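You operate a simulated robot arm through the tools that you are given. There is no shell and no other tool. Be economical: measure what you need, move in short steps, check, and stop when the job is done.

You run a simulated two-armed robot. Do the job below in one go: nothing can be reset, and whatever is moved stays where it is left.

JOB
Hold the parts bin one on the top of the white table steady with one hand and put the piston from the top of the grey table in it with the other.

Only the result counts: the job must be done as asked and must still hold three seconds after the hand-in. Knocking over, shifting, dropping, spilling or breaking anything else fails it.

ROBOT AND FRAMES
Two 7-joint arms with two-finger parallel grippers on one trunk, on a base that drives. Base frame: it is fixed to the floor where the robot stands at the start and does not move with it; the origin is under the middle of the robot, x ahead of it, y to its left, z up. Readings come in m, rad, newtons and seconds.
The left shoulder is at the start at [0.06, 0.189, 1.153], the right one opposite. With the tool pointing down near the work surface each hand reaches from about 0.1 to 0.64 m from the robot's upright axis, wherever it stands, measured 20 degrees to its own side. Places, roughly: parts bin one [-1.25, -2, 0.75]. Payload 3.43 kg a hand.
The TCP of each hand is the grasp point between the finger pads, 0.03 m short of the fingertips. In the tool frame z runs along the fingers and y along their closing line. The gripper opens to 0.094 m. The fingers are 0.028 m wide and 0.01 m thick; the gripper's body (0.05 by 0.096 m) begins 0.055 m behind the TCP.
Orientation is told as [roll, pitch, yaw] about the base's x, y, z axes, in that order, counted from this pose: with the fingers straight down and closing along the base's y, the tool's x points along the base's -x, its y along +y and its z along -z.

CONTROLS
- The arms move only by the tool send_rows. It takes "left_moves", "right_moves" or both (then of equal length, played together; a hand with none holds still); each is a list of rows, each an object (a shift or turn left out is 0, a gripper value left out holds the last) with "rot": the turn, a rotation vector about the tool's x, y, z in units of 180 degrees (1.0 is 180 degrees), a list of three; "travel": the shift along the tool's x, y, z in units of 250 mm (1.0 is 250 mm), a list of three; "gripper": the opening in per cent of the stroke, from 0 (shut) to 100 (fully open). In form: [{"rot": [ax, ay, az], "travel": [dx, dy, dz], "gripper": gripper}, ...]. A call has 1 to 12 rows; each row is the pose to reach, as a shift and turn from the pose commanded when the call began, along the tool's axes at that moment. A call with a number of a shift or a turn outside -1 to 1 is refused whole. Each row takes 0.2 s and may step no farther than 0.05 m and 0.15 rad from the row before; otherwise, or with a gripper value out of range, the whole call is refused. A pose out of reach is approached as far as the arm can. The call stops where the force on the tool passes 40 N (or 10 N more than at its start, if that is more) or the arm is blocked; 0.2 s more then pass. The fingers move at their own pace (about 0.153 m/s each) and stop on an object; they squeeze with about 32 N. The grip force told is the motor's: it shows also when the fingers shut on nothing. Time passes only in rows, and 0.2 s behind the last, so rows that repeat a pose let the fingers close. The reply holds the time, the measured pose of the TCP, the force on the tool along the base axes, the opening and the grip force, in the units named above and with some noise, with the torque about the TCP (base axes, N m) and any sound that the robot's microphone picked up, and new pictures: "views" is both (left out), scene, wrist or none (wrist: the cameras of the hands that moved).
- Cameras (640 x 400 px; columns grow to the right, rows downward): "scene" is now at [0.0164, -0.0046, 1.7004]; the picture's right is [-0.06, -1.00, 0.00], its down [-0.78, 0.05, -0.62] and it looks along [0.62, -0.04, -0.78] (base axes); focal length 262 px, centre (320, 200). "left" rides on the left gripper at [0.076, -0.014, -0.102] in its tool frame; the picture's right is [0.18, 0.98, 0.00], its down [-0.75, 0.14, -0.64] and it looks along [-0.63, 0.12, 0.77] (tool axes); focal length 243 px, centre (320, 200). "right" rides on the right gripper at [0.076, 0.014, -0.102] in its tool frame; the picture's right is [-0.18, 0.98, 0.00], its down [-0.75, -0.14, -0.64] and it looks along [-0.63, -0.12, 0.77] (tool axes); focal length 243 px, centre (320, 200). There is no depth. A picture from a camera that has moved, and an enlarged one, comes with that camera's place and axes in the base frame and with its lens.
- move_column(by): slides the trunk up (or, below 0, down) by that many m; the arms and the scene camera ride with it, the base frame stays. It gives what a move gives, with no picture.
- roll_base(legs): drives the robot by 1 to 6 legs, each [ahead, left, turn to the left] in m, m and rad, along the robot's own axes; the way and the turn of a leg run together, so that a leg with both is an arc; at most 1.5 m and 3.142 rad a leg. The arms and the cameras ride along, it lands a little off, and it stops where it bumps. It gives what a move gives, and a new picture of the scene camera.
- pan_tilt(pan, tilt): turns the head with the scene camera to pan (to the left, within 1.501 rad either way) and tilt (down, from -0.506 to 1.204), counted from straight ahead of the robot. It gives what a move gives, and a new picture of the scene camera.
- zoom(camera, box): a new picture of the part [left, top, right, bottom] of that camera's present view, enlarged. It takes no simulated time.
- close_job(): hands the job in; it is judged then, once.

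Go step by step. Nothing tells you exact positions but the pictures and the camera data: compare them with the known pose of the tool, close in by small moves and look again before you grip or let go. The budget is 120 turns and 260 pictures, counting those below and the enlarged ones. Unless the task says otherwise, let go and move clear before handing in, and close with one line.

The tools are called as a command line: name --argument value ..., lists and objects as JSON in quotes. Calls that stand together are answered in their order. send_rows: Moves the arms, as the interface text tells. Its arguments: {"type":"object","properties":{"left_moves":{"type":"array"},"right_moves":{"type":"array"},"views":{"type":"string","enum":["both","scene","wrist","none"]}},"required":[]} The other tools are called the same way: move_column (by) slides the trunk up or down; roll_base (legs) drives the base; pan_tilt (pan, tilt) turns the head that bears the scene camera; zoom (camera, box) takes an enlarged picture of a part of a camera's view; close_job () hands the job in.

At the start:

```text
time_s: 0.0
left_tcp_pos: [0.4539, 0.0985, 1.1029]
left_tcp_rot: [0.001, 0.001, -0.001]
left_wrist_force: [0.6, -0.4, 0.4]
left_torque: [0.01, 0.0, 0.0]
left_width: 0.0939
left_grasp_force: 0.0
right_tcp_pos: [0.3199, -0.2598, 1.0974]
right_tcp_rot: [-0.001, 0.0, 0.0]
right_wrist_force: [0.2, 0.3, 0.0]
right_torque: [0.02, 0.03, 0.01]
right_width: 0.0939
right_grasp_force: 0.1
trunk travel left (down, up): [-0.825, 0.165]
robot x, y, heading: [-0.0011, 0.0032, 0.001]
head pan, tilt: [-0.058, 0.899]
```

scene: 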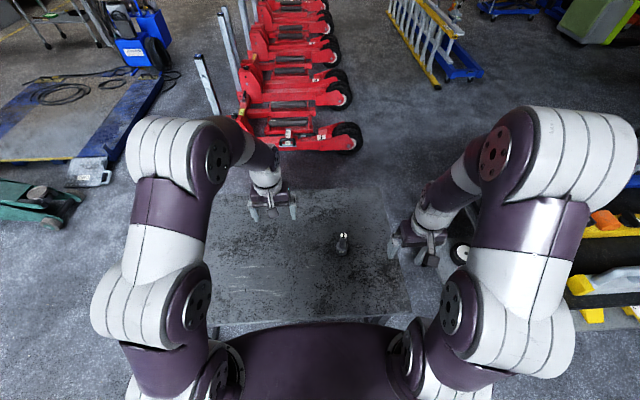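
right: 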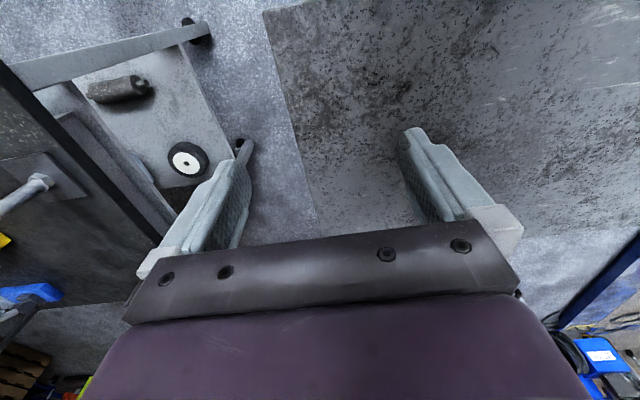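
left: 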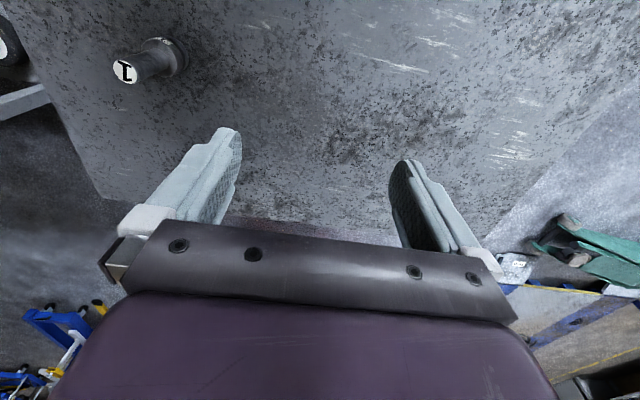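

I see the grey table ahead with a small dark object (the piston) on it at about scene pixel (342,243). I enlarge it and look from the left hand's camera too.

zoom --camera "scene" --box '[290, 200, 390, 270]'

zoom --camera "left" --box '[80, 10, 240, 110]'

```text
5.71 times, centred on (340, 235) of scene
camera zoom: at [0.0164, -0.0046, 1.7004], right [-0.06, -1.0, 0.0], down [-0.78, 0.05, -0.62], along [0.62, -0.04, -0.78], focal length 1496 px, centre (206, 0)
```

zoom: 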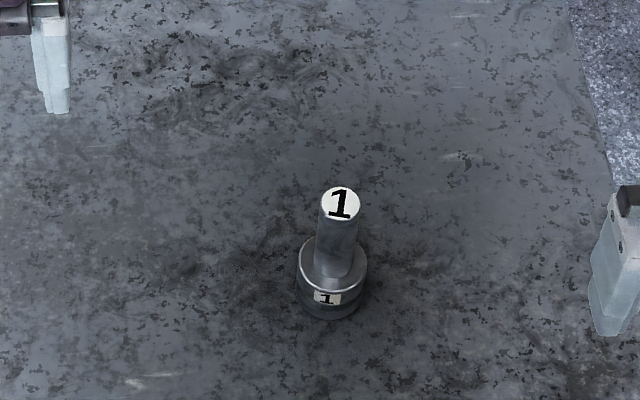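

```text
4.00 times, centred on (160, 60) of left
camera zoom: at [0.377, 0.0835, 1.205], right [-0.18, 0.98, 0.0], down [0.75, 0.14, 0.64], along [0.63, 0.12, -0.77], focal length 970 px, centre (960, 760)
```

zoom: 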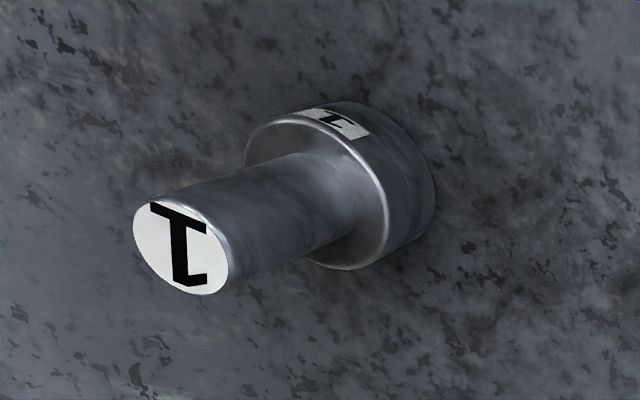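

The piston stands upright: collar at the bottom, rod on top at about (0.483, -0.118, 0.904), table at about z 0.80. Before gripping, I look toward the bin.

pan_tilt --pan -1.5 --tilt 0.45

```text
time_s: 1.6
left_tcp_pos: [0.454, 0.0976, 1.1013]
left_tcp_rot: [-0.001, 0.001, -0.002]
left_wrist_force: [-0.3, 0.3, -0.3]
left_torque: [0.0, 0.03, 0.04]
left_width: 0.0939
left_grasp_force: 0.0
right_tcp_pos: [0.3212, -0.2575, 1.0975]
right_tcp_rot: [0.0, -0.001, -0.001]
right_wrist_force: [0.7, -1.1, 0.1]
right_torque: [-0.01, 0.03, -0.01]
right_width: 0.0941
right_grasp_force: 0.1
trunk travel left (down, up): [-0.825, 0.165]
robot x, y, heading: [-0.0016, -0.0016, -0.003]
head pan, tilt: [-1.499, 0.45]
camera scene: at [-0.0525, -0.0919, 1.7385], right [-1.0, -0.07, 0.0], down [-0.03, 0.43, -0.9], along [0.06, -0.9, -0.44], focal length 262 px, centre (320, 200)
```

scene: 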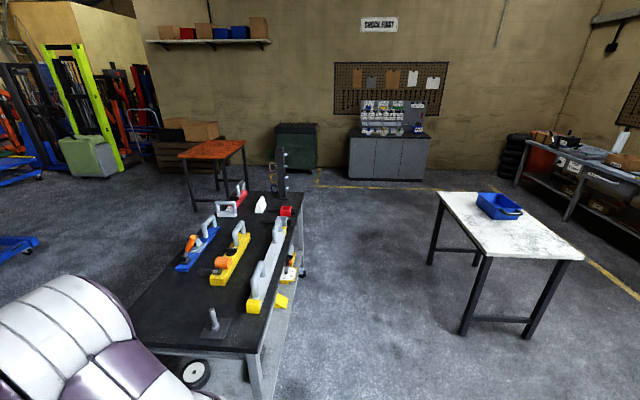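

zoom --camera "scene" --box '[420, 170, 600, 283]'

zoom --camera "scene" --box '[470, 185, 534, 225]'

```text
3.54 times, centred on (510, 226) of scene
camera zoom: at [-0.0525, -0.0919, 1.7385], right [-1.0, -0.07, 0.0], down [-0.03, 0.43, -0.9], along [0.06, -0.9, -0.44], focal length 927 px, centre (-353, 106)
```

zoom: 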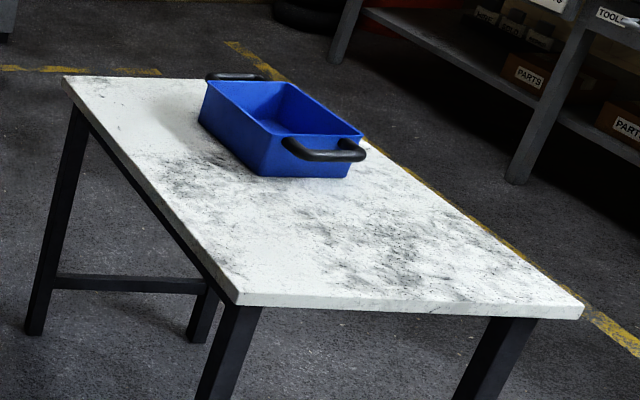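

```text
10.00 times, centred on (502, 205) of scene
camera zoom: at [-0.0525, -0.0919, 1.7385], right [-1.0, -0.07, 0.0], down [-0.03, 0.43, -0.9], along [0.06, -0.9, -0.44], focal length 2619 px, centre (-1500, 150)
```

zoom: 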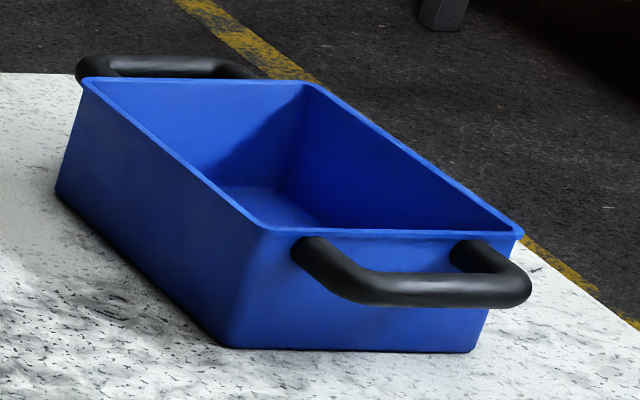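

The white table spans about x -1.52..-0.97, y -2.34..-1.43, with the blue bin at about (-1.31,-2.0) and handles on its ±y ends. Now I bring the right hand over the piston.

pan_tilt --pan -0.058 --tilt 0.9

send_rows --right_moves '[{"travel": [-0.108, 0.093, 0.08], "gripper": 100}, {"travel": [-0.217, 0.187, 0.16]}, {"travel": [-0.325, 0.28, 0.24]}, {"travel": [-0.433, 0.373, 0.32]}, {"travel": [-0.542, 0.467, 0.4]}, {"travel": [-0.65, 0.56, 0.48]}, {"travel": [-0.65, 0.56, 0.48]}]'

```text
time_s: 3.1
left_tcp_pos: [0.4542, 0.0973, 1.1027]
left_tcp_rot: [0.0, 0.0, 0.0]
left_wrist_force: [0.2, -0.6, -0.2]
left_torque: [0.02, 0.01, -0.02]
left_width: 0.0942
left_grasp_force: 0.0
right_tcp_pos: [0.3227, -0.2591, 1.0951]
right_tcp_rot: [0.0, 0.0, 0.0]
right_wrist_force: [0.1, -0.2, -0.2]
right_torque: [-0.01, 0.02, -0.02]
right_width: 0.094
right_grasp_force: 0.0
trunk travel left (down, up): [-0.825, 0.165]
robot x, y, heading: [-0.0039, -0.0005, 0.002]
head pan, tilt: [-0.058, 0.901]
camera scene: at [0.0162, -0.0047, 1.7002], right [-0.06, -1.0, 0.0], down [-0.78, 0.05, -0.62], along [0.62, -0.04, -0.78], focal length 262 px, centre (320, 200)
```

scene: 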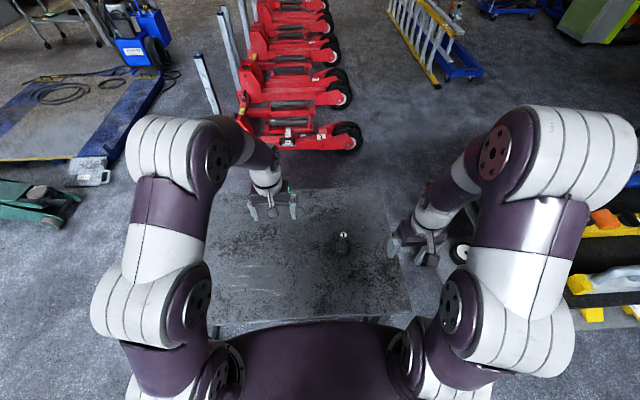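

```text
time_s: 4.7
left_tcp_pos: [0.4529, 0.0984, 1.1022]
left_tcp_rot: [-0.001, -0.001, 0.0]
left_wrist_force: [0.4, 0.0, 0.4]
left_torque: [0.04, 0.0, -0.01]
left_width: 0.094
left_grasp_force: 0.1
right_tcp_pos: [0.4846, -0.1186, 0.9775]
right_tcp_rot: [0.0, -0.003, -0.001]
right_wrist_force: [-0.4, -0.7, -0.6]
right_torque: [0.01, 0.01, -0.02]
right_width: 0.0939
right_grasp_force: 0.1
trunk travel left (down, up): [-0.825, 0.165]
robot x, y, heading: [-0.0029, 0.0018, 0.001]
head pan, tilt: [-0.058, 0.901]
camera scene: at [0.0154, -0.005, 1.7002], right [-0.06, -1.0, 0.0], down [-0.78, 0.05, -0.62], along [0.62, -0.04, -0.78], focal length 262 px, centre (320, 200)
camera right: at [0.4087, -0.1058, 1.0806], right [0.18, 0.98, 0.0], down [0.75, -0.14, 0.64], along [0.63, -0.12, -0.77], focal length 243 px, centre (320, 200)
```

scene: 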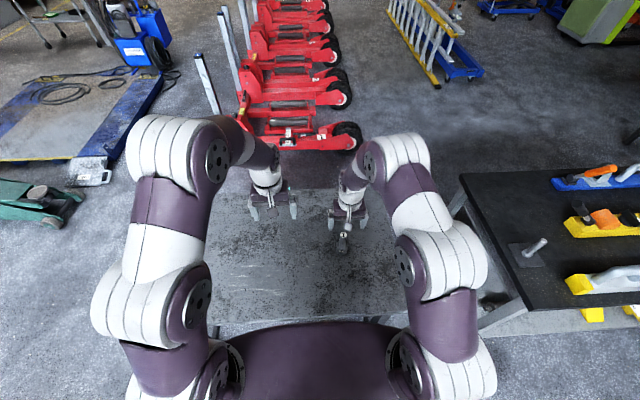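
right: 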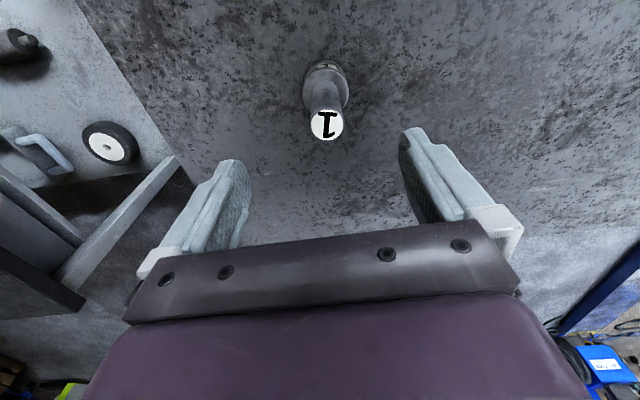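

The right hand sits above the piston with the rod between the fingers. I go straight down to TCP z≈0.878 and close.

send_rows --right_moves '[{"travel": [0.005, 0.008, 0.1], "gripper": 100}, {"travel": [0.01, 0.01, 0.2]}, {"travel": [0.01, 0.01, 0.3]}, {"travel": [0.01, 0.01, 0.398]}, {"travel": [0.01, 0.01, 0.398]}]' --views "both"

```text
time_s: 5.9
left_tcp_pos: [0.4543, 0.0989, 1.1028]
left_tcp_rot: [0.0, 0.001, 0.0]
left_wrist_force: [0.2, -0.5, 0.3]
left_torque: [0.02, 0.0, -0.01]
left_width: 0.0942
left_grasp_force: 0.1
right_tcp_pos: [0.4809, -0.1174, 0.8787]
right_tcp_rot: [0.001, 0.0, -0.002]
right_wrist_force: [0.0, -0.4, -0.5]
right_torque: [0.04, -0.01, 0.01]
right_width: 0.0941
right_grasp_force: 0.2
trunk travel left (down, up): [-0.825, 0.165]
robot x, y, heading: [0.0006, -0.0017, -0.002]
head pan, tilt: [-0.058, 0.901]
camera scene: at [0.0157, -0.0046, 1.7002], right [-0.06, -1.0, 0.0], down [-0.78, 0.05, -0.62], along [0.62, -0.04, -0.78], focal length 262 px, centre (320, 200)
camera right: at [0.4052, -0.1034, 0.9805], right [0.18, 0.98, 0.0], down [0.75, -0.14, 0.64], along [0.63, -0.12, -0.77], focal length 243 px, centre (320, 200)
```

scene: 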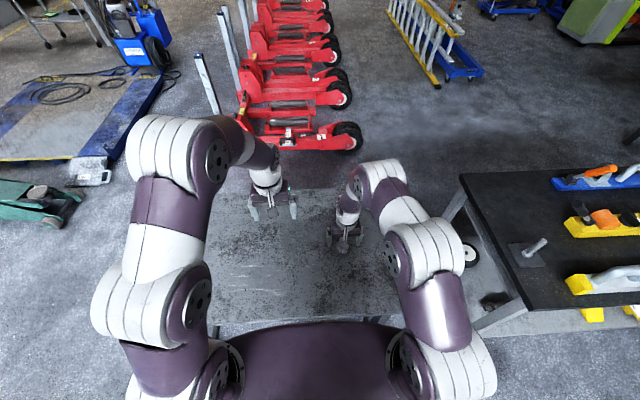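
right: 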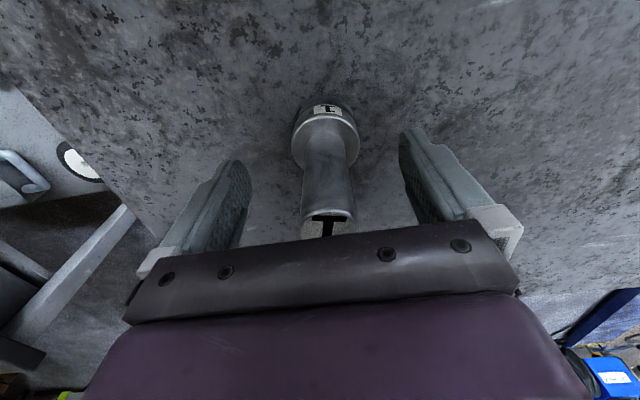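

The rod lies between the pads right at the TCP. I close the gripper.

send_rows --right_moves '[{"travel": [0, 0.012, 0.03], "gripper": 100}, {"travel": [0, 0.012, 0.03], "gripper": 0}, {"travel": [0, 0.012, 0.03], "gripper": 0}, {"travel": [0, 0.012, 0.03], "gripper": 0}]' --views "wrist"

```text
time_s: 6.9
left_tcp_pos: [0.454, 0.0985, 1.1013]
left_tcp_rot: [0.001, 0.0, 0.0]
left_wrist_force: [-0.1, 0.3, -0.7]
left_torque: [0.03, 0.02, 0.0]
left_width: 0.0942
left_grasp_force: 0.1
right_tcp_pos: [0.4816, -0.1142, 0.8708]
right_tcp_rot: [0.001, -0.001, 0.001]
right_wrist_force: [0.2, 1.7, 1.5]
right_torque: [0.2, -0.07, 0.01]
right_width: 0.0243
right_grasp_force: 32.1
trunk travel left (down, up): [-0.825, 0.165]
robot x, y, heading: [-0.0019, -0.0017, -0.002]
head pan, tilt: [-0.058, 0.901]
camera right: at [0.4054, -0.1006, 0.9725], right [0.18, 0.98, 0.0], down [0.75, -0.14, 0.64], along [0.63, -0.12, -0.77], focal length 243 px, centre (320, 200)
```

right: 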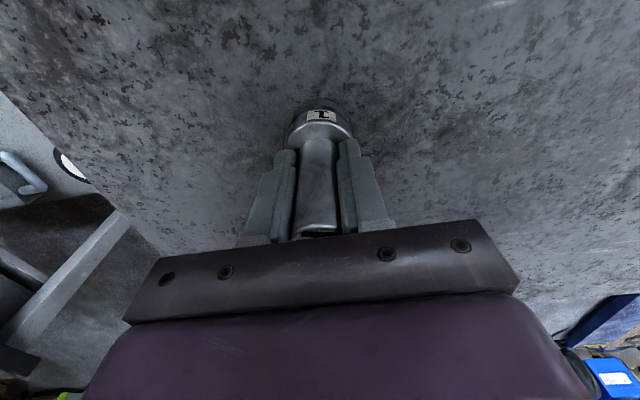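

The piston is gripped (width 0.024 m, 32 N). I lift it straight up.

send_rows --right_moves '[{"travel": [0, 0, -0.1], "gripper": 0}, {"travel": [0, 0, -0.28]}, {"travel": [0, 0, -0.46]}, {"travel": [0, 0, -0.64]}, {"travel": [0.1, 0, -0.8]}, {"travel": [0.25, -0.05, -0.9]}, {"travel": [0.4, -0.1, -0.9]}, {"travel": [0.5, -0.15, -0.9]}]'

```text
time_s: 8.7
left_tcp_pos: [0.4545, 0.0973, 1.1028]
left_tcp_rot: [0.0, 0.0, 0.001]
left_wrist_force: [0.2, 0.0, -0.1]
left_torque: [-0.04, -0.01, 0.03]
left_width: 0.094
left_grasp_force: 0.0
right_tcp_pos: [0.3529, -0.1484, 1.0964]
right_tcp_rot: [0.002, 0.001, -0.001]
right_wrist_force: [-0.1, 0.0, -3.4]
right_torque: [-0.05, -0.02, -0.01]
right_width: 0.0242
right_grasp_force: 32.0
trunk travel left (down, up): [-0.825, 0.165]
robot x, y, heading: [-0.0, -0.0029, -0.001]
head pan, tilt: [-0.058, 0.901]
camera scene: at [0.0154, -0.0052, 1.7002], right [-0.06, -1.0, 0.0], down [-0.78, 0.05, -0.62], along [0.62, -0.04, -0.78], focal length 262 px, centre (320, 200)
camera right: at [0.2774, -0.1354, 1.1975], right [0.18, 0.98, 0.0], down [0.75, -0.14, 0.64], along [0.63, -0.12, -0.77], focal length 243 px, centre (320, 200)
```

scene: 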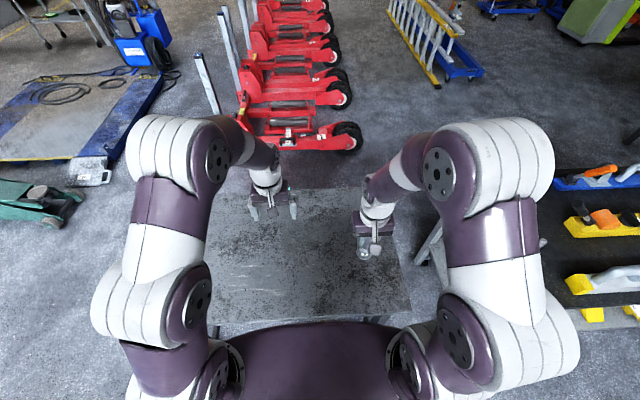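
right: 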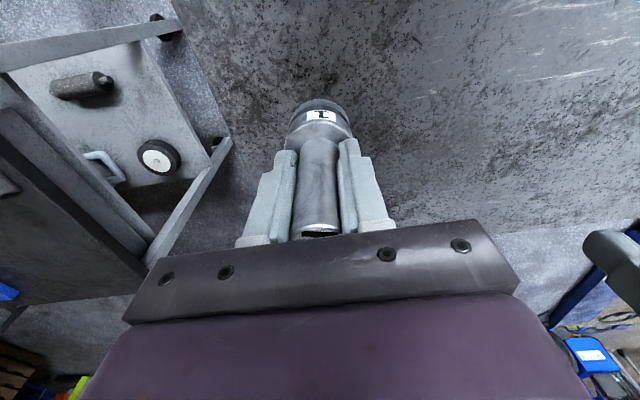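

Piston lifted. I now back away a little and turn right to face the free aisle, then look.

pan_tilt --pan 0 --tilt 0.6

roll_base --legs '[[-0.3, 0, 0], [0, 0, -1.571]]'

```text
time_s: 9.5
left_tcp_pos: [0.4553, 0.0977, 1.1024]
left_tcp_rot: [0.001, 0.001, -0.001]
left_wrist_force: [0.3, 0.1, 0.5]
left_torque: [0.01, 0.01, 0.02]
left_width: 0.094
left_grasp_force: 0.0
right_tcp_pos: [0.3538, -0.1491, 1.094]
right_tcp_rot: [0.0, 0.001, -0.001]
right_wrist_force: [-0.3, -0.9, -3.8]
right_torque: [-0.03, 0.01, -0.01]
right_width: 0.0244
right_grasp_force: 32.1
trunk travel left (down, up): [-0.825, 0.165]
robot x, y, heading: [-0.0011, -0.0039, -0.001]
head pan, tilt: [0.0, 0.6]
camera scene: at [0.0299, -0.0003, 1.7249], right [0.0, -1.0, 0.0], down [-0.57, 0.0, -0.82], along [0.82, 0.0, -0.57], focal length 262 px, centre (320, 200)
```

scene: 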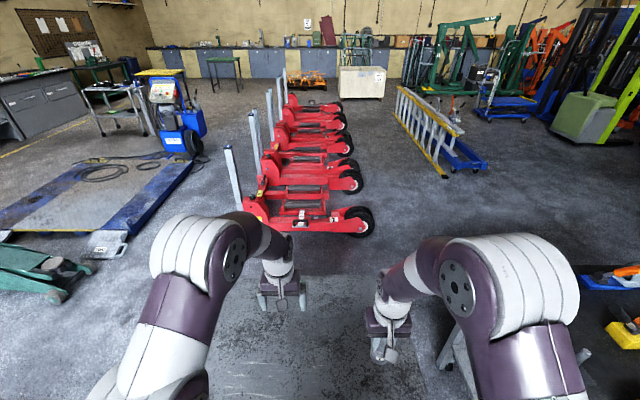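

```text
time_s: 15.4
left_tcp_pos: [-0.2065, -0.4552, 1.1019]
left_tcp_rot: [0.002, 0.001, -1.577]
left_wrist_force: [0.1, -0.2, -0.5]
left_torque: [0.01, -0.02, -0.01]
left_width: 0.0945
left_grasp_force: 0.0
right_tcp_pos: [-0.4516, -0.3527, 1.0946]
right_tcp_rot: [0.0, -0.001, -1.578]
right_wrist_force: [0.5, 0.5, 0.0]
right_torque: [0.04, -0.02, 0.02]
right_width: 0.0003
right_grasp_force: 32.0
trunk travel left (down, up): [-0.825, 0.165]
robot x, y, heading: [-0.3021, -0.0011, -1.572]
head pan, tilt: [0.0, 0.6]
camera scene: at [-0.301, -0.029, 1.725], right [-1.0, 0.01, 0.0], down [0.0, 0.56, -0.83], along [-0.01, -0.82, -0.56], focal length 262 px, centre (320, 200)
```

scene: 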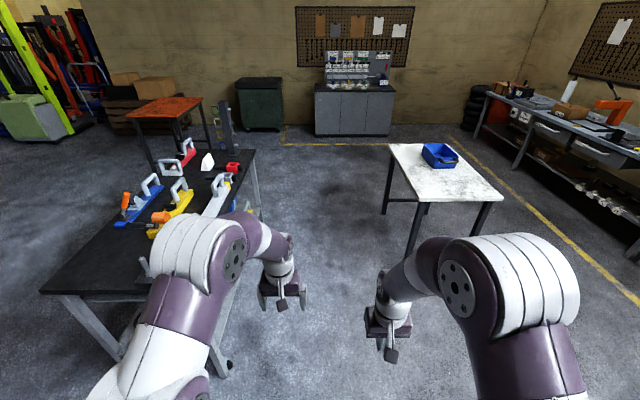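

The right gripper has shut on nothing: the piston slipped out during the drive. I look for it.

zoom --camera "right" --box '[0, 0, 640, 400]'

pan_tilt --pan 1.0 --tilt 0.8

pan_tilt --pan 0 --tilt 1.2

```text
1.00 times, centred on (320, 200) of right (not enlarged: the box is as wide or as high as the picture)
camera zoom: at [-0.4376, -0.2779, 1.1974], right [0.98, -0.19, 0.0], down [-0.15, -0.75, 0.64], along [-0.12, -0.63, -0.77], focal length 243 px, centre (320, 200)
```

zoom: 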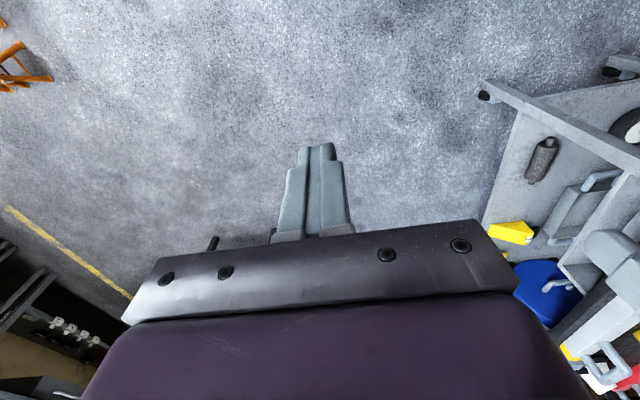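

```text
time_s: 16.7
left_tcp_pos: [-0.2068, -0.4562, 1.1023]
left_tcp_rot: [0.0, 0.001, -1.579]
left_wrist_force: [0.6, -0.3, 0.3]
left_torque: [0.01, -0.03, 0.0]
left_width: 0.0938
left_grasp_force: 0.1
right_tcp_pos: [-0.454, -0.3543, 1.0948]
right_tcp_rot: [0.0, 0.001, -1.578]
right_wrist_force: [0.1, -0.2, -0.1]
right_torque: [0.03, 0.0, 0.01]
right_width: 0.0
right_grasp_force: 31.7
trunk travel left (down, up): [-0.825, 0.165]
robot x, y, heading: [-0.3007, 0.0027, -1.575]
head pan, tilt: [1.0, 0.799]
camera scene: at [-0.233, 0.0153, 1.7081], right [-0.55, -0.84, 0.0], down [-0.6, 0.39, -0.7], along [0.58, -0.38, -0.72], focal length 262 px, centre (320, 200)
```

scene: 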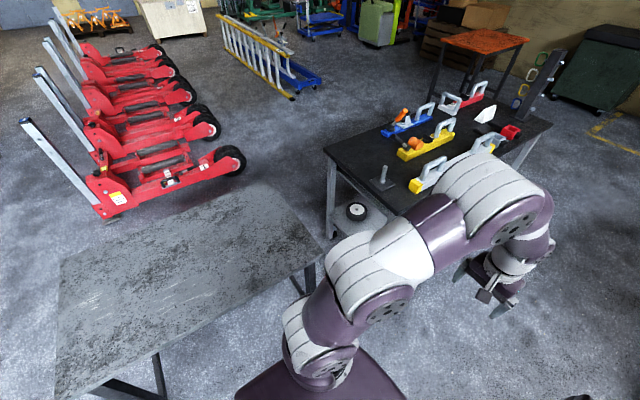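

```text
time_s: 17.9
left_tcp_pos: [-0.2062, -0.4549, 1.1022]
left_tcp_rot: [0.002, 0.0, -1.577]
left_wrist_force: [0.3, 0.4, 0.4]
left_torque: [-0.02, 0.0, 0.0]
left_width: 0.0942
left_grasp_force: 0.1
right_tcp_pos: [-0.4529, -0.3536, 1.0946]
right_tcp_rot: [0.0, 0.001, -1.578]
right_wrist_force: [-0.5, 0.1, 0.6]
right_torque: [0.02, 0.01, 0.03]
right_width: 0.0001
right_grasp_force: 32.3
trunk travel left (down, up): [-0.825, 0.165]
robot x, y, heading: [-0.2992, 0.0027, -1.576]
head pan, tilt: [0.0, 1.201]
camera scene: at [-0.3008, 0.0034, 1.6804], right [-1.0, 0.01, 0.0], down [0.01, 0.93, -0.36], along [0.0, -0.36, -0.93], focal length 262 px, centre (320, 200)
```

scene: 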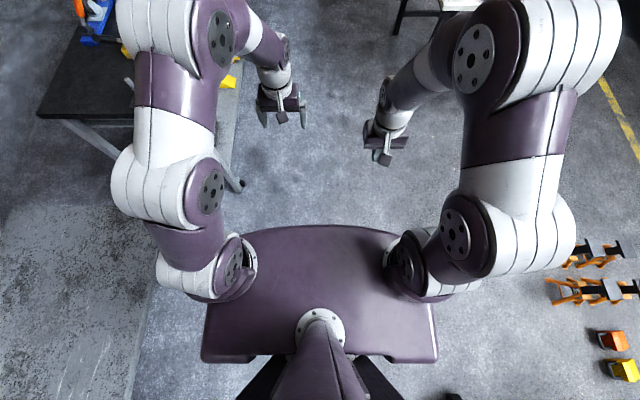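

The piston isn't in view yet. I search the grey table and floor around the robot.

pan_tilt --pan 1.5 --tilt 1.0

zoom --camera "left" --box '[0, 0, 640, 400]'

pan_tilt --pan -1.3 --tilt 1.0

```text
time_s: 19.6
left_tcp_pos: [-0.2063, -0.4567, 1.103]
left_tcp_rot: [0.0, 0.001, -1.578]
left_wrist_force: [-0.5, 0.1, 0.1]
left_torque: [0.01, -0.01, 0.0]
left_width: 0.0942
left_grasp_force: 0.0
right_tcp_pos: [-0.4529, -0.3524, 1.0946]
right_tcp_rot: [-0.001, -0.001, -1.577]
right_wrist_force: [0.3, 0.2, 0.8]
right_torque: [-0.03, -0.03, -0.01]
right_width: 0.0001
right_grasp_force: 31.6
trunk travel left (down, up): [-0.825, 0.165]
robot x, y, heading: [-0.2991, -0.0003, -1.579]
head pan, tilt: [1.499, 1.0]
camera scene: at [-0.2311, 0.0539, 1.693], right [-0.08, -1.0, 0.0], down [-0.84, 0.07, -0.54], along [0.54, -0.04, -0.84], focal length 262 px, centre (320, 200)
```

scene: 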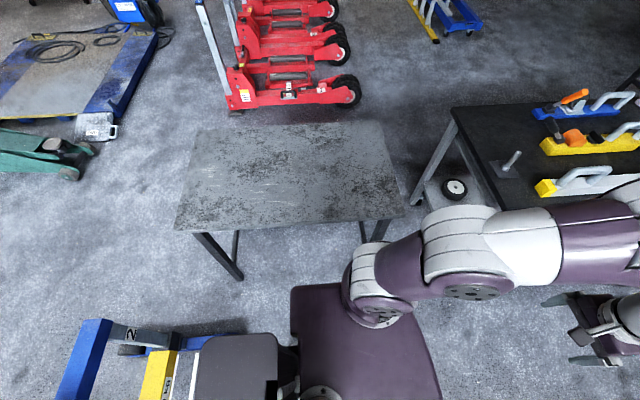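

```text
1.00 times, centred on (320, 200) of left (not enlarged: the box is as wide or as high as the picture)
camera zoom: at [-0.2216, -0.3793, 1.205], right [0.98, 0.18, 0.0], down [0.14, -0.75, 0.64], along [0.11, -0.63, -0.77], focal length 243 px, centre (320, 200)
```

zoom: 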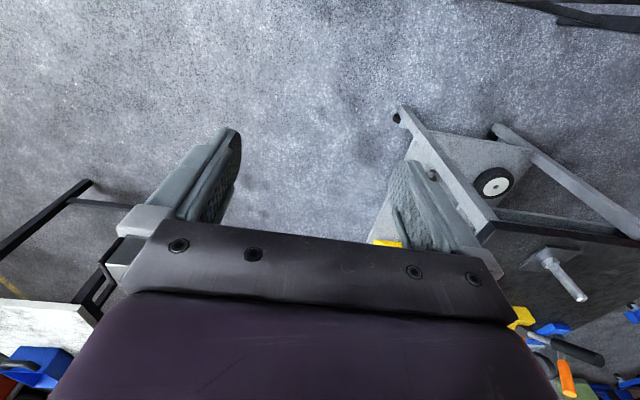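

```text
time_s: 22.0
left_tcp_pos: [-0.207, -0.455, 1.1033]
left_tcp_rot: [-0.001, 0.001, -1.578]
left_wrist_force: [-0.5, -0.7, 0.2]
left_torque: [0.0, -0.01, -0.02]
left_width: 0.0942
left_grasp_force: 0.0
right_tcp_pos: [-0.4527, -0.3541, 1.0942]
right_tcp_rot: [-0.001, 0.001, -1.577]
right_wrist_force: [0.2, -0.3, -0.4]
right_torque: [-0.01, -0.01, -0.02]
right_width: 0.0
right_grasp_force: 31.9
trunk travel left (down, up): [-0.825, 0.165]
robot x, y, heading: [-0.2989, -0.0002, -1.576]
head pan, tilt: [-1.3, 1.0]
camera scene: at [-0.3678, 0.0412, 1.693], right [-0.26, 0.97, 0.0], down [0.81, 0.22, -0.54], along [-0.52, -0.14, -0.84], focal length 262 px, centre (320, 200)
```

scene: 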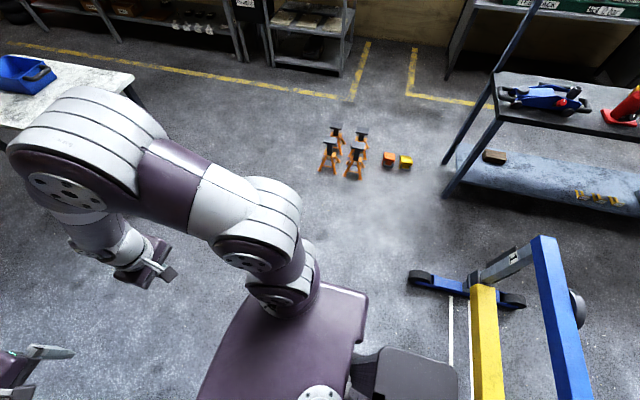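

Still no sight of it. I look closer at hidden floor regions in enlarged pictures.

zoom --camera "scene" --box '[0, 200, 320, 400]'

pan_tilt --pan 1.5 --tilt 1.2

zoom --camera "scene" --box '[160, 0, 480, 200]'

zoom --camera "right" --box '[440, 80, 640, 205]'

```text
2.00 times, centred on (160, 300) of scene
camera zoom: at [-0.3678, 0.0412, 1.693], right [-0.26, 0.97, 0.0], down [0.81, 0.22, -0.54], along [-0.52, -0.14, -0.84], focal length 524 px, centre (640, 0)
```

zoom: 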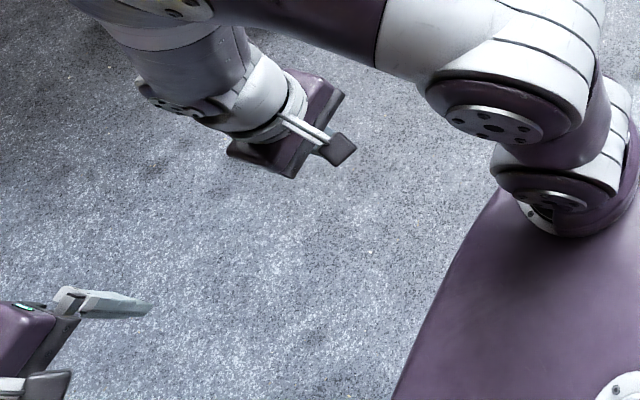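

```text
time_s: 24.5
left_tcp_pos: [-0.2074, -0.4539, 1.1028]
left_tcp_rot: [0.001, 0.001, -1.579]
left_wrist_force: [0.2, 0.6, 0.1]
left_torque: [0.0, 0.0, 0.02]
left_width: 0.0943
left_grasp_force: 0.0
right_tcp_pos: [-0.4529, -0.3537, 1.0952]
right_tcp_rot: [0.0, 0.0, -1.578]
right_wrist_force: [-0.1, 0.3, 0.6]
right_torque: [0.01, -0.02, 0.03]
right_width: 0.0
right_grasp_force: 31.5
trunk travel left (down, up): [-0.825, 0.165]
robot x, y, heading: [-0.3013, -0.0017, -1.579]
head pan, tilt: [1.499, 1.201]
camera scene: at [-0.2448, 0.055, 1.6804], right [-0.08, -1.0, 0.0], down [-0.93, 0.07, -0.36], along [0.36, -0.03, -0.93], focal length 262 px, centre (320, 200)
```

scene: 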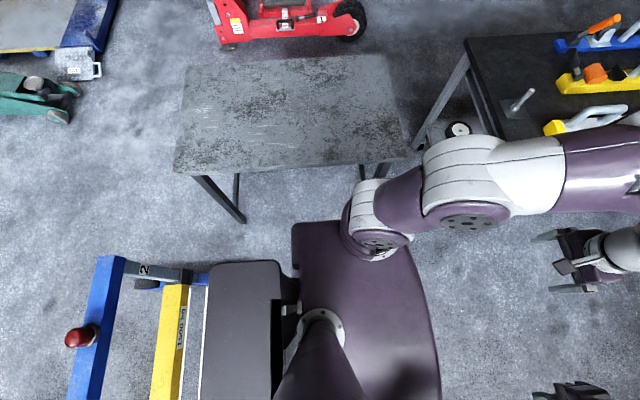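

```text
2.00 times, centred on (320, 100) of scene
camera zoom: at [-0.2448, 0.055, 1.6804], right [-0.08, -1.0, 0.0], down [-0.93, 0.07, -0.36], along [0.36, -0.03, -0.93], focal length 524 px, centre (320, 400)
```

zoom: 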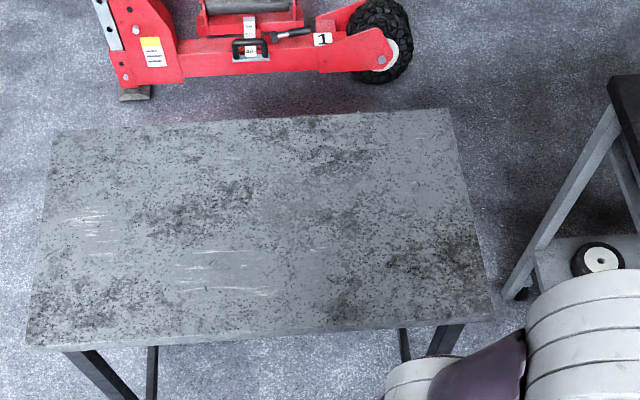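

```text
3.20 times, centred on (540, 142) of right
camera zoom: at [-0.4377, -0.2779, 1.1974], right [0.98, -0.19, 0.0], down [-0.15, -0.75, 0.64], along [-0.12, -0.63, -0.77], focal length 776 px, centre (-384, 384)
```

zoom: 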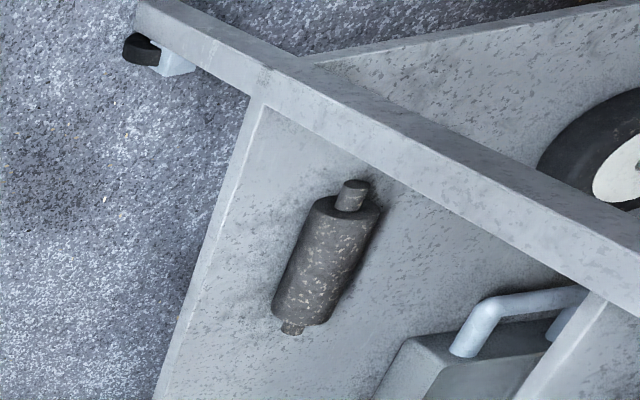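

I turn the left hand so its camera looks toward the gap between the two tables, which the arm hides from the head camera.

send_rows --left_moves '[{"rot": [0, 0, -0.045]}, {"rot": [0, 0, -0.09]}, {"rot": [0, 0, -0.135]}, {"rot": [0, 0, -0.18]}, {"rot": [0, 0, -0.225]}, {"rot": [0, 0, -0.27]}, {"rot": [0, 0, -0.315]}, {"rot": [0, 0, -0.36]}, {"rot": [0, 0, -0.405]}, {"rot": [0, 0, -0.45]}, {"rot": [0, 0, -0.495]}]' --views "both"

```text
time_s: 26.9
left_tcp_pos: [-0.2058, -0.4549, 1.1022]
left_tcp_rot: [-0.001, -0.001, -0.021]
left_wrist_force: [-1.3, 0.7, -0.6]
left_torque: [-0.02, -0.02, 0.02]
left_width: 0.0942
left_grasp_force: 0.0
right_tcp_pos: [-0.4523, -0.3531, 1.0955]
right_tcp_rot: [0.001, 0.0, -1.579]
right_wrist_force: [-0.4, 0.3, 1.1]
right_torque: [0.02, -0.01, -0.01]
right_width: 0.0
right_grasp_force: 31.7
trunk travel left (down, up): [-0.825, 0.165]
robot x, y, heading: [-0.2991, -0.0026, -1.578]
head pan, tilt: [1.499, 1.201]
camera scene: at [-0.2448, 0.0551, 1.6804], right [-0.08, -1.0, 0.0], down [-0.93, 0.07, -0.36], along [0.36, -0.03, -0.93], focal length 262 px, centre (320, 200)
camera left: at [-0.2841, -0.4679, 1.2055], right [-0.16, 0.99, 0.0], down [0.76, 0.13, 0.64], along [0.63, 0.11, -0.77], focal length 243 px, centre (320, 200)
```

scene: 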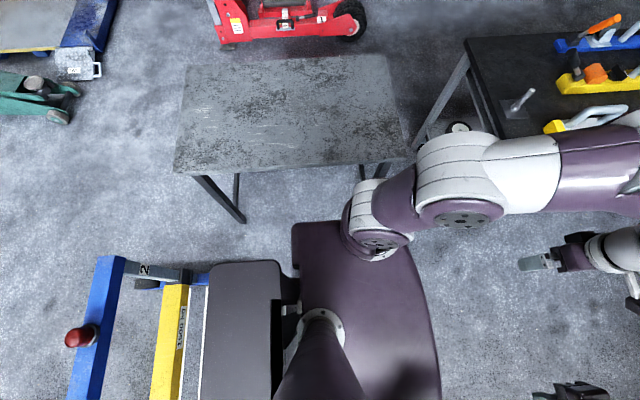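
left: 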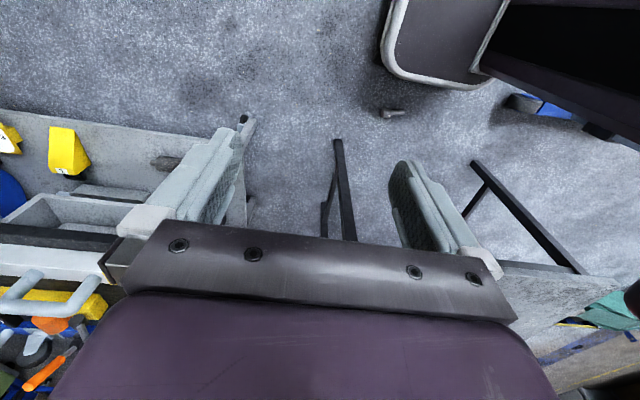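

There is a small object on the floor next to the base at left-camera pixel (393,113). I enlarge it.

zoom --camera "left" --box '[340, 80, 440, 142]'

```text
6.40 times, centred on (390, 111) of left
camera zoom: at [-0.2841, -0.4679, 1.2055], right [-0.16, 0.99, 0.0], down [0.76, 0.13, 0.64], along [0.63, 0.11, -0.77], focal length 1553 px, centre (-128, 770)
```

zoom: 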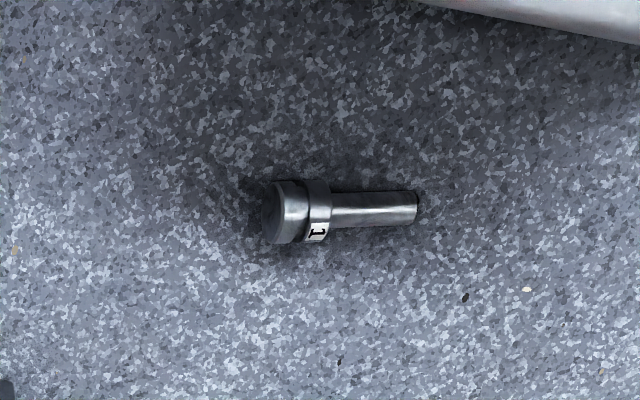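

It is the piston, lying on the floor at about (0.08, -0.04) with its axis along y, collar toward -y. I shift the base away from it and from the objects behind, then turn back to face +x so that the left hand can pick it from the floor.

roll_base --legs '[[0.2, 0, 0], [0, -0.3, 0], [0, 0, 1.575]]'

pan_tilt --pan 0.2 --tilt 0.9

```text
time_s: 33.9
left_tcp_pos: [-0.1412, -0.1006, 1.1028]
left_tcp_rot: [0.001, 0.0, 1.549]
left_wrist_force: [0.2, -0.5, -0.1]
left_torque: [0.0, -0.02, -0.01]
left_width: 0.094
left_grasp_force: 0.1
right_tcp_pos: [-0.2436, -0.3457, 1.0948]
right_tcp_rot: [-0.001, 0.002, -0.007]
right_wrist_force: [-0.3, -0.5, -0.1]
right_torque: [-0.02, 0.01, 0.01]
right_width: 0.0
right_grasp_force: 32.0
trunk travel left (down, up): [-0.825, 0.165]
robot x, y, heading: [-0.5975, -0.1938, -0.008]
head pan, tilt: [1.499, 1.201]
camera scene: at [-0.6515, -0.1394, 1.6804], right [1.0, -0.08, 0.0], down [-0.07, -0.93, -0.36], along [0.03, 0.36, -0.93], focal length 262 px, centre (320, 200)
```

scene: 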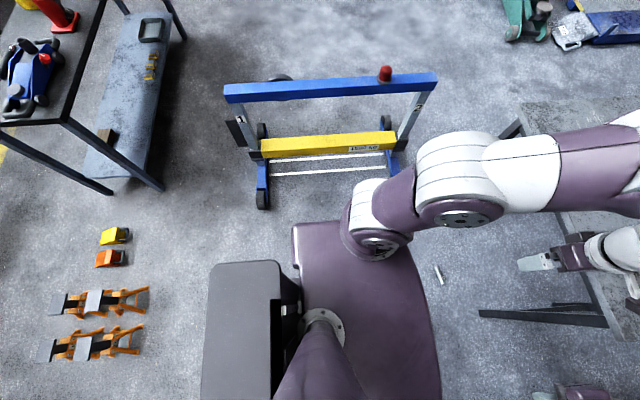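

```text
time_s: 35.4
left_tcp_pos: [-0.1427, -0.0999, 1.1025]
left_tcp_rot: [0.0, 0.0, 1.55]
left_wrist_force: [-0.4, -0.9, 0.3]
left_torque: [-0.02, -0.01, 0.01]
left_width: 0.0941
left_grasp_force: 0.1
right_tcp_pos: [-0.2436, -0.3467, 1.0955]
right_tcp_rot: [0.001, -0.001, -0.008]
right_wrist_force: [-0.1, -0.4, -0.1]
right_torque: [-0.03, 0.02, 0.01]
right_width: 0.0
right_grasp_force: 32.1
trunk travel left (down, up): [-0.825, 0.165]
robot x, y, heading: [-0.5972, -0.1954, -0.009]
head pan, tilt: [0.201, 0.901]
camera scene: at [-0.5818, -0.1804, 1.7002], right [0.19, -0.98, 0.0], down [-0.77, -0.15, -0.62], along [0.61, 0.12, -0.78], focal length 262 px, centre (320, 200)
```

scene: 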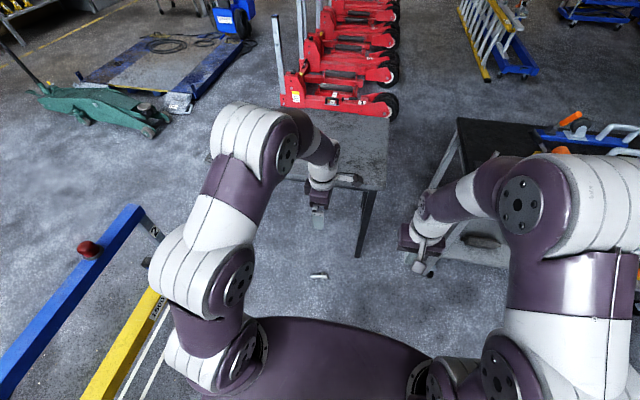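

Piston confirmed on the floor at about (0.09,-0.045). I drive a bit forward and lower the trunk so the left hand comes near the floor.

roll_base --legs '[[0.17, 0, 0.008]]'

move_column --by -0.6

pan_tilt --pan 0.2 --tilt 0.8

zoom --camera "left" --box '[0, 0, 640, 400]'

```text
time_s: 36.9
left_tcp_pos: [0.027, -0.0972, 1.1035]
left_tcp_rot: [-0.001, -0.002, 1.558]
left_wrist_force: [-0.7, -0.2, -0.4]
left_torque: [-0.01, 0.01, 0.0]
left_width: 0.0939
left_grasp_force: 0.2
right_tcp_pos: [-0.0727, -0.3435, 1.0953]
right_tcp_rot: [0.001, -0.002, 0.002]
right_wrist_force: [0.5, -0.2, 1.4]
right_torque: [-0.01, -0.03, -0.02]
right_width: 0.0
right_grasp_force: 32.3
trunk travel left (down, up): [-0.825, 0.165]
robot x, y, heading: [-0.4227, -0.1956, 0.004]
head pan, tilt: [0.201, 0.901]
camera scene: at [-0.413, -0.1807, 1.7003], right [0.2, -0.98, 0.0], down [-0.77, -0.16, -0.62], along [0.61, 0.12, -0.78], focal length 262 px, centre (320, 200)
```

scene: 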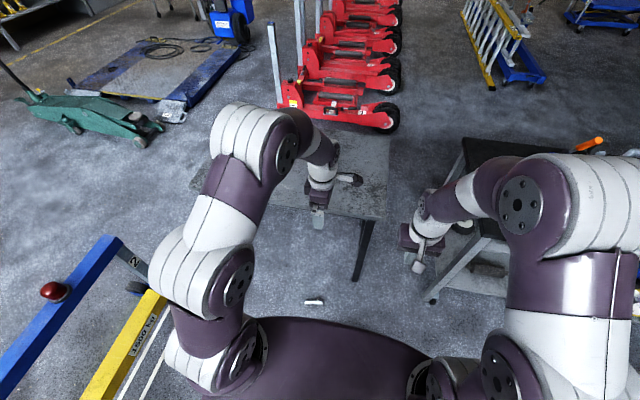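

```text
refused: -0.6 is not a number from -0.4 to 0.4
```

```text
time_s: 37.5
left_tcp_pos: [0.0293, -0.0958, 1.1027]
left_tcp_rot: [0.0, 0.0, 1.557]
left_wrist_force: [0.3, 0.9, 0.3]
left_torque: [-0.01, -0.01, -0.03]
left_width: 0.0938
left_grasp_force: 0.1
right_tcp_pos: [-0.069, -0.3441, 1.0948]
right_tcp_rot: [0.0, 0.001, 0.001]
right_wrist_force: [0.5, 0.4, -0.3]
right_torque: [0.0, 0.01, -0.02]
right_width: 0.0002
right_grasp_force: 32.2
trunk travel left (down, up): [-0.825, 0.165]
robot x, y, heading: [-0.4243, -0.1979, -0.001]
head pan, tilt: [0.201, 0.799]
camera scene: at [-0.4045, -0.1797, 1.7081], right [0.2, -0.98, 0.0], down [-0.7, -0.14, -0.7], along [0.68, 0.14, -0.72], focal length 262 px, centre (320, 200)
```

scene: 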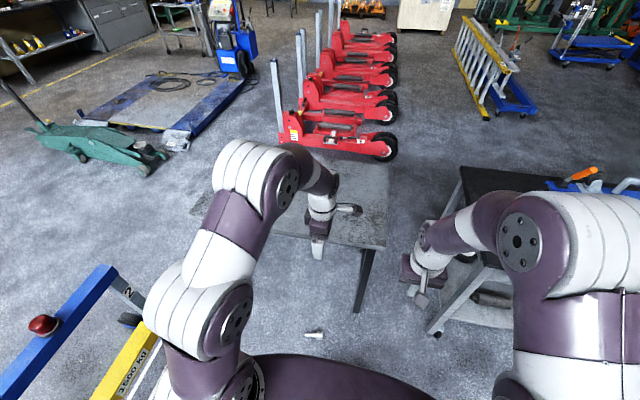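

```text
1.00 times, centred on (320, 200) of left (not enlarged: the box is as wide or as high as the picture)
camera zoom: at [0.0411, -0.1734, 1.2052], right [-0.99, -0.17, 0.0], down [-0.13, 0.76, 0.64], along [-0.11, 0.63, -0.77], focal length 243 px, centre (320, 200)
```

zoom: 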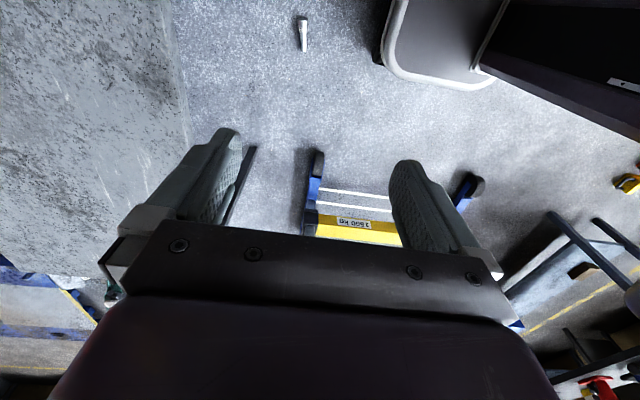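

The left camera puts the piston at about (0.087,-0.05). I lower the trunk in steps.

move_column --by -0.4

move_column --by -0.3

send_rows --left_moves '[{"travel": [0, 0, 0], "gripper": 100}]'

```text
time_s: 41.4
left_tcp_pos: [0.0287, -0.0976, 0.702]
left_tcp_rot: [-0.001, 0.001, 1.557]
left_wrist_force: [-0.3, -0.2, 0.0]
left_torque: [-0.03, -0.01, -0.01]
left_width: 0.0941
left_grasp_force: 0.2
right_tcp_pos: [-0.0711, -0.3439, 0.695]
right_tcp_rot: [0.0, 0.0, 0.001]
right_wrist_force: [-0.8, 1.0, 0.2]
right_torque: [0.02, 0.01, -0.03]
right_width: 0.0
right_grasp_force: 32.3
trunk travel left (down, up): [-0.425, 0.565]
robot x, y, heading: [-0.4249, -0.194, 0.007]
head pan, tilt: [0.201, 0.799]
```

```text
time_s: 44.4
left_tcp_pos: [0.0293, -0.0963, 0.404]
left_tcp_rot: [0.001, 0.0, 1.557]
left_wrist_force: [0.1, 0.3, 0.2]
left_torque: [0.03, 0.03, -0.01]
left_width: 0.094
left_grasp_force: 0.1
right_tcp_pos: [-0.0707, -0.3438, 0.3955]
right_tcp_rot: [0.0, 0.0, 0.003]
right_wrist_force: [-0.5, 0.2, 0.2]
right_torque: [0.01, 0.02, -0.01]
right_width: 0.0001
right_grasp_force: 31.9
trunk travel left (down, up): [-0.125, 0.865]
robot x, y, heading: [-0.4277, -0.1962, -0.001]
head pan, tilt: [0.201, 0.799]
```

```text
time_s: 44.8
left_tcp_pos: [0.0284, -0.0968, 0.4035]
left_tcp_rot: [0.0, 0.0, 1.558]
left_wrist_force: [-0.8, -0.2, -0.2]
left_torque: [0.0, 0.01, 0.0]
left_width: 0.0942
left_grasp_force: 0.0
right_tcp_pos: [-0.0704, -0.3441, 0.3955]
right_tcp_rot: [-0.001, -0.001, 0.002]
right_wrist_force: [-0.9, -0.3, 0.1]
right_torque: [0.01, 0.01, -0.02]
right_width: 0.0002
right_grasp_force: 31.8
trunk travel left (down, up): [-0.125, 0.865]
robot x, y, heading: [-0.4284, -0.195, 0.001]
head pan, tilt: [0.201, 0.799]
camera scene: at [-0.4056, -0.1797, 1.0081], right [0.2, -0.98, 0.0], down [-0.7, -0.14, -0.7], along [0.68, 0.14, -0.72], focal length 262 px, centre (320, 200)
camera left: at [0.0404, -0.1735, 0.5056], right [-0.99, -0.17, 0.0], down [-0.13, 0.76, 0.64], along [-0.11, 0.63, -0.77], focal length 243 px, centre (320, 200)
```

scene: 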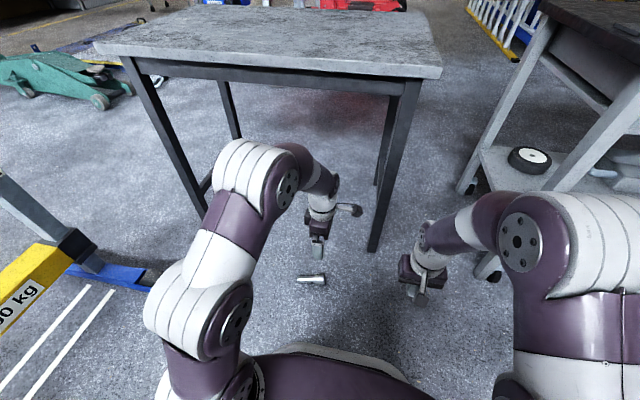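
left: 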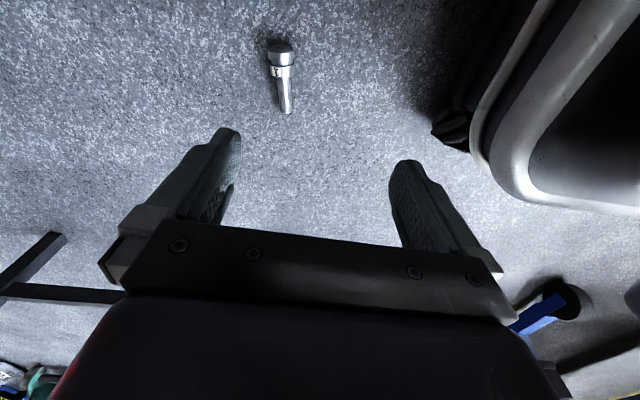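

The piston's collar is at about (0.092,-0.08), axis tilted ~10° from y. I align the left hand over it and descend to z≈0.15 for another look.

send_rows --left_moves '[{"travel": [-0.02, -0.062, 0.1], "rot": [0, 0, -0.02], "gripper": 100}, {"travel": [-0.04, -0.125, 0.25], "rot": [0, 0, -0.04]}, {"travel": [-0.06, -0.187, 0.42], "rot": [0, 0, -0.058]}, {"travel": [-0.08, -0.249, 0.58], "rot": [0, 0, -0.058]}, {"travel": [-0.08, -0.249, 0.77], "rot": [0, 0, -0.058]}, {"travel": [-0.08, -0.249, 0.96], "rot": [0, 0, -0.058]}, {"travel": [-0.08, -0.249, 0.96], "rot": [0, 0, -0.058]}]'

```text
time_s: 46.4
left_tcp_pos: [0.0896, -0.0794, 0.1618]
left_tcp_rot: [0.001, 0.0, 1.739]
left_wrist_force: [-0.1, 0.1, 0.0]
left_torque: [-0.01, 0.01, -0.01]
left_width: 0.0939
left_grasp_force: 0.0
right_tcp_pos: [-0.0709, -0.343, 0.3947]
right_tcp_rot: [0.0, 0.0, 0.003]
right_wrist_force: [0.2, -0.2, -0.3]
right_torque: [-0.01, 0.02, -0.01]
right_width: 0.0
right_grasp_force: 32.5
trunk travel left (down, up): [-0.125, 0.865]
robot x, y, heading: [-0.4246, -0.1932, -0.001]
head pan, tilt: [0.201, 0.799]
camera scene: at [-0.4055, -0.1797, 1.0081], right [0.2, -0.98, 0.0], down [-0.7, -0.14, -0.7], along [0.68, 0.14, -0.72], focal length 262 px, centre (320, 200)
camera left: at [0.1151, -0.1514, 0.2648], right [-0.94, -0.35, 0.0], down [-0.27, 0.72, 0.64], along [-0.22, 0.6, -0.77], focal length 243 px, centre (320, 200)
```

scene: 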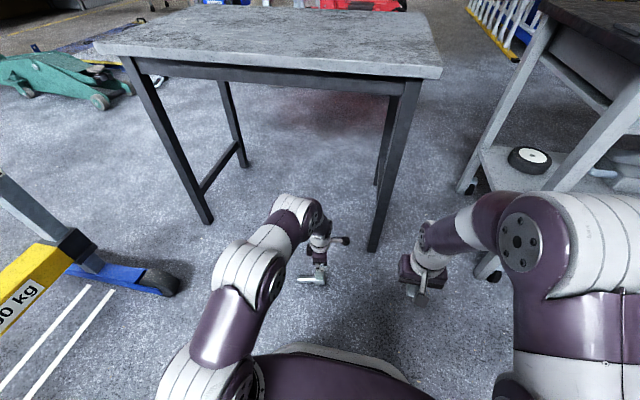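
left: 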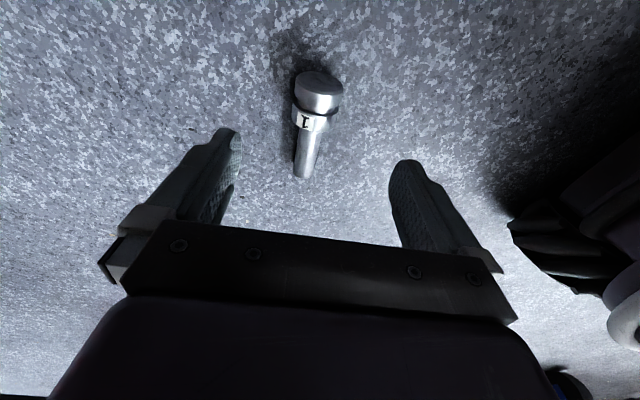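

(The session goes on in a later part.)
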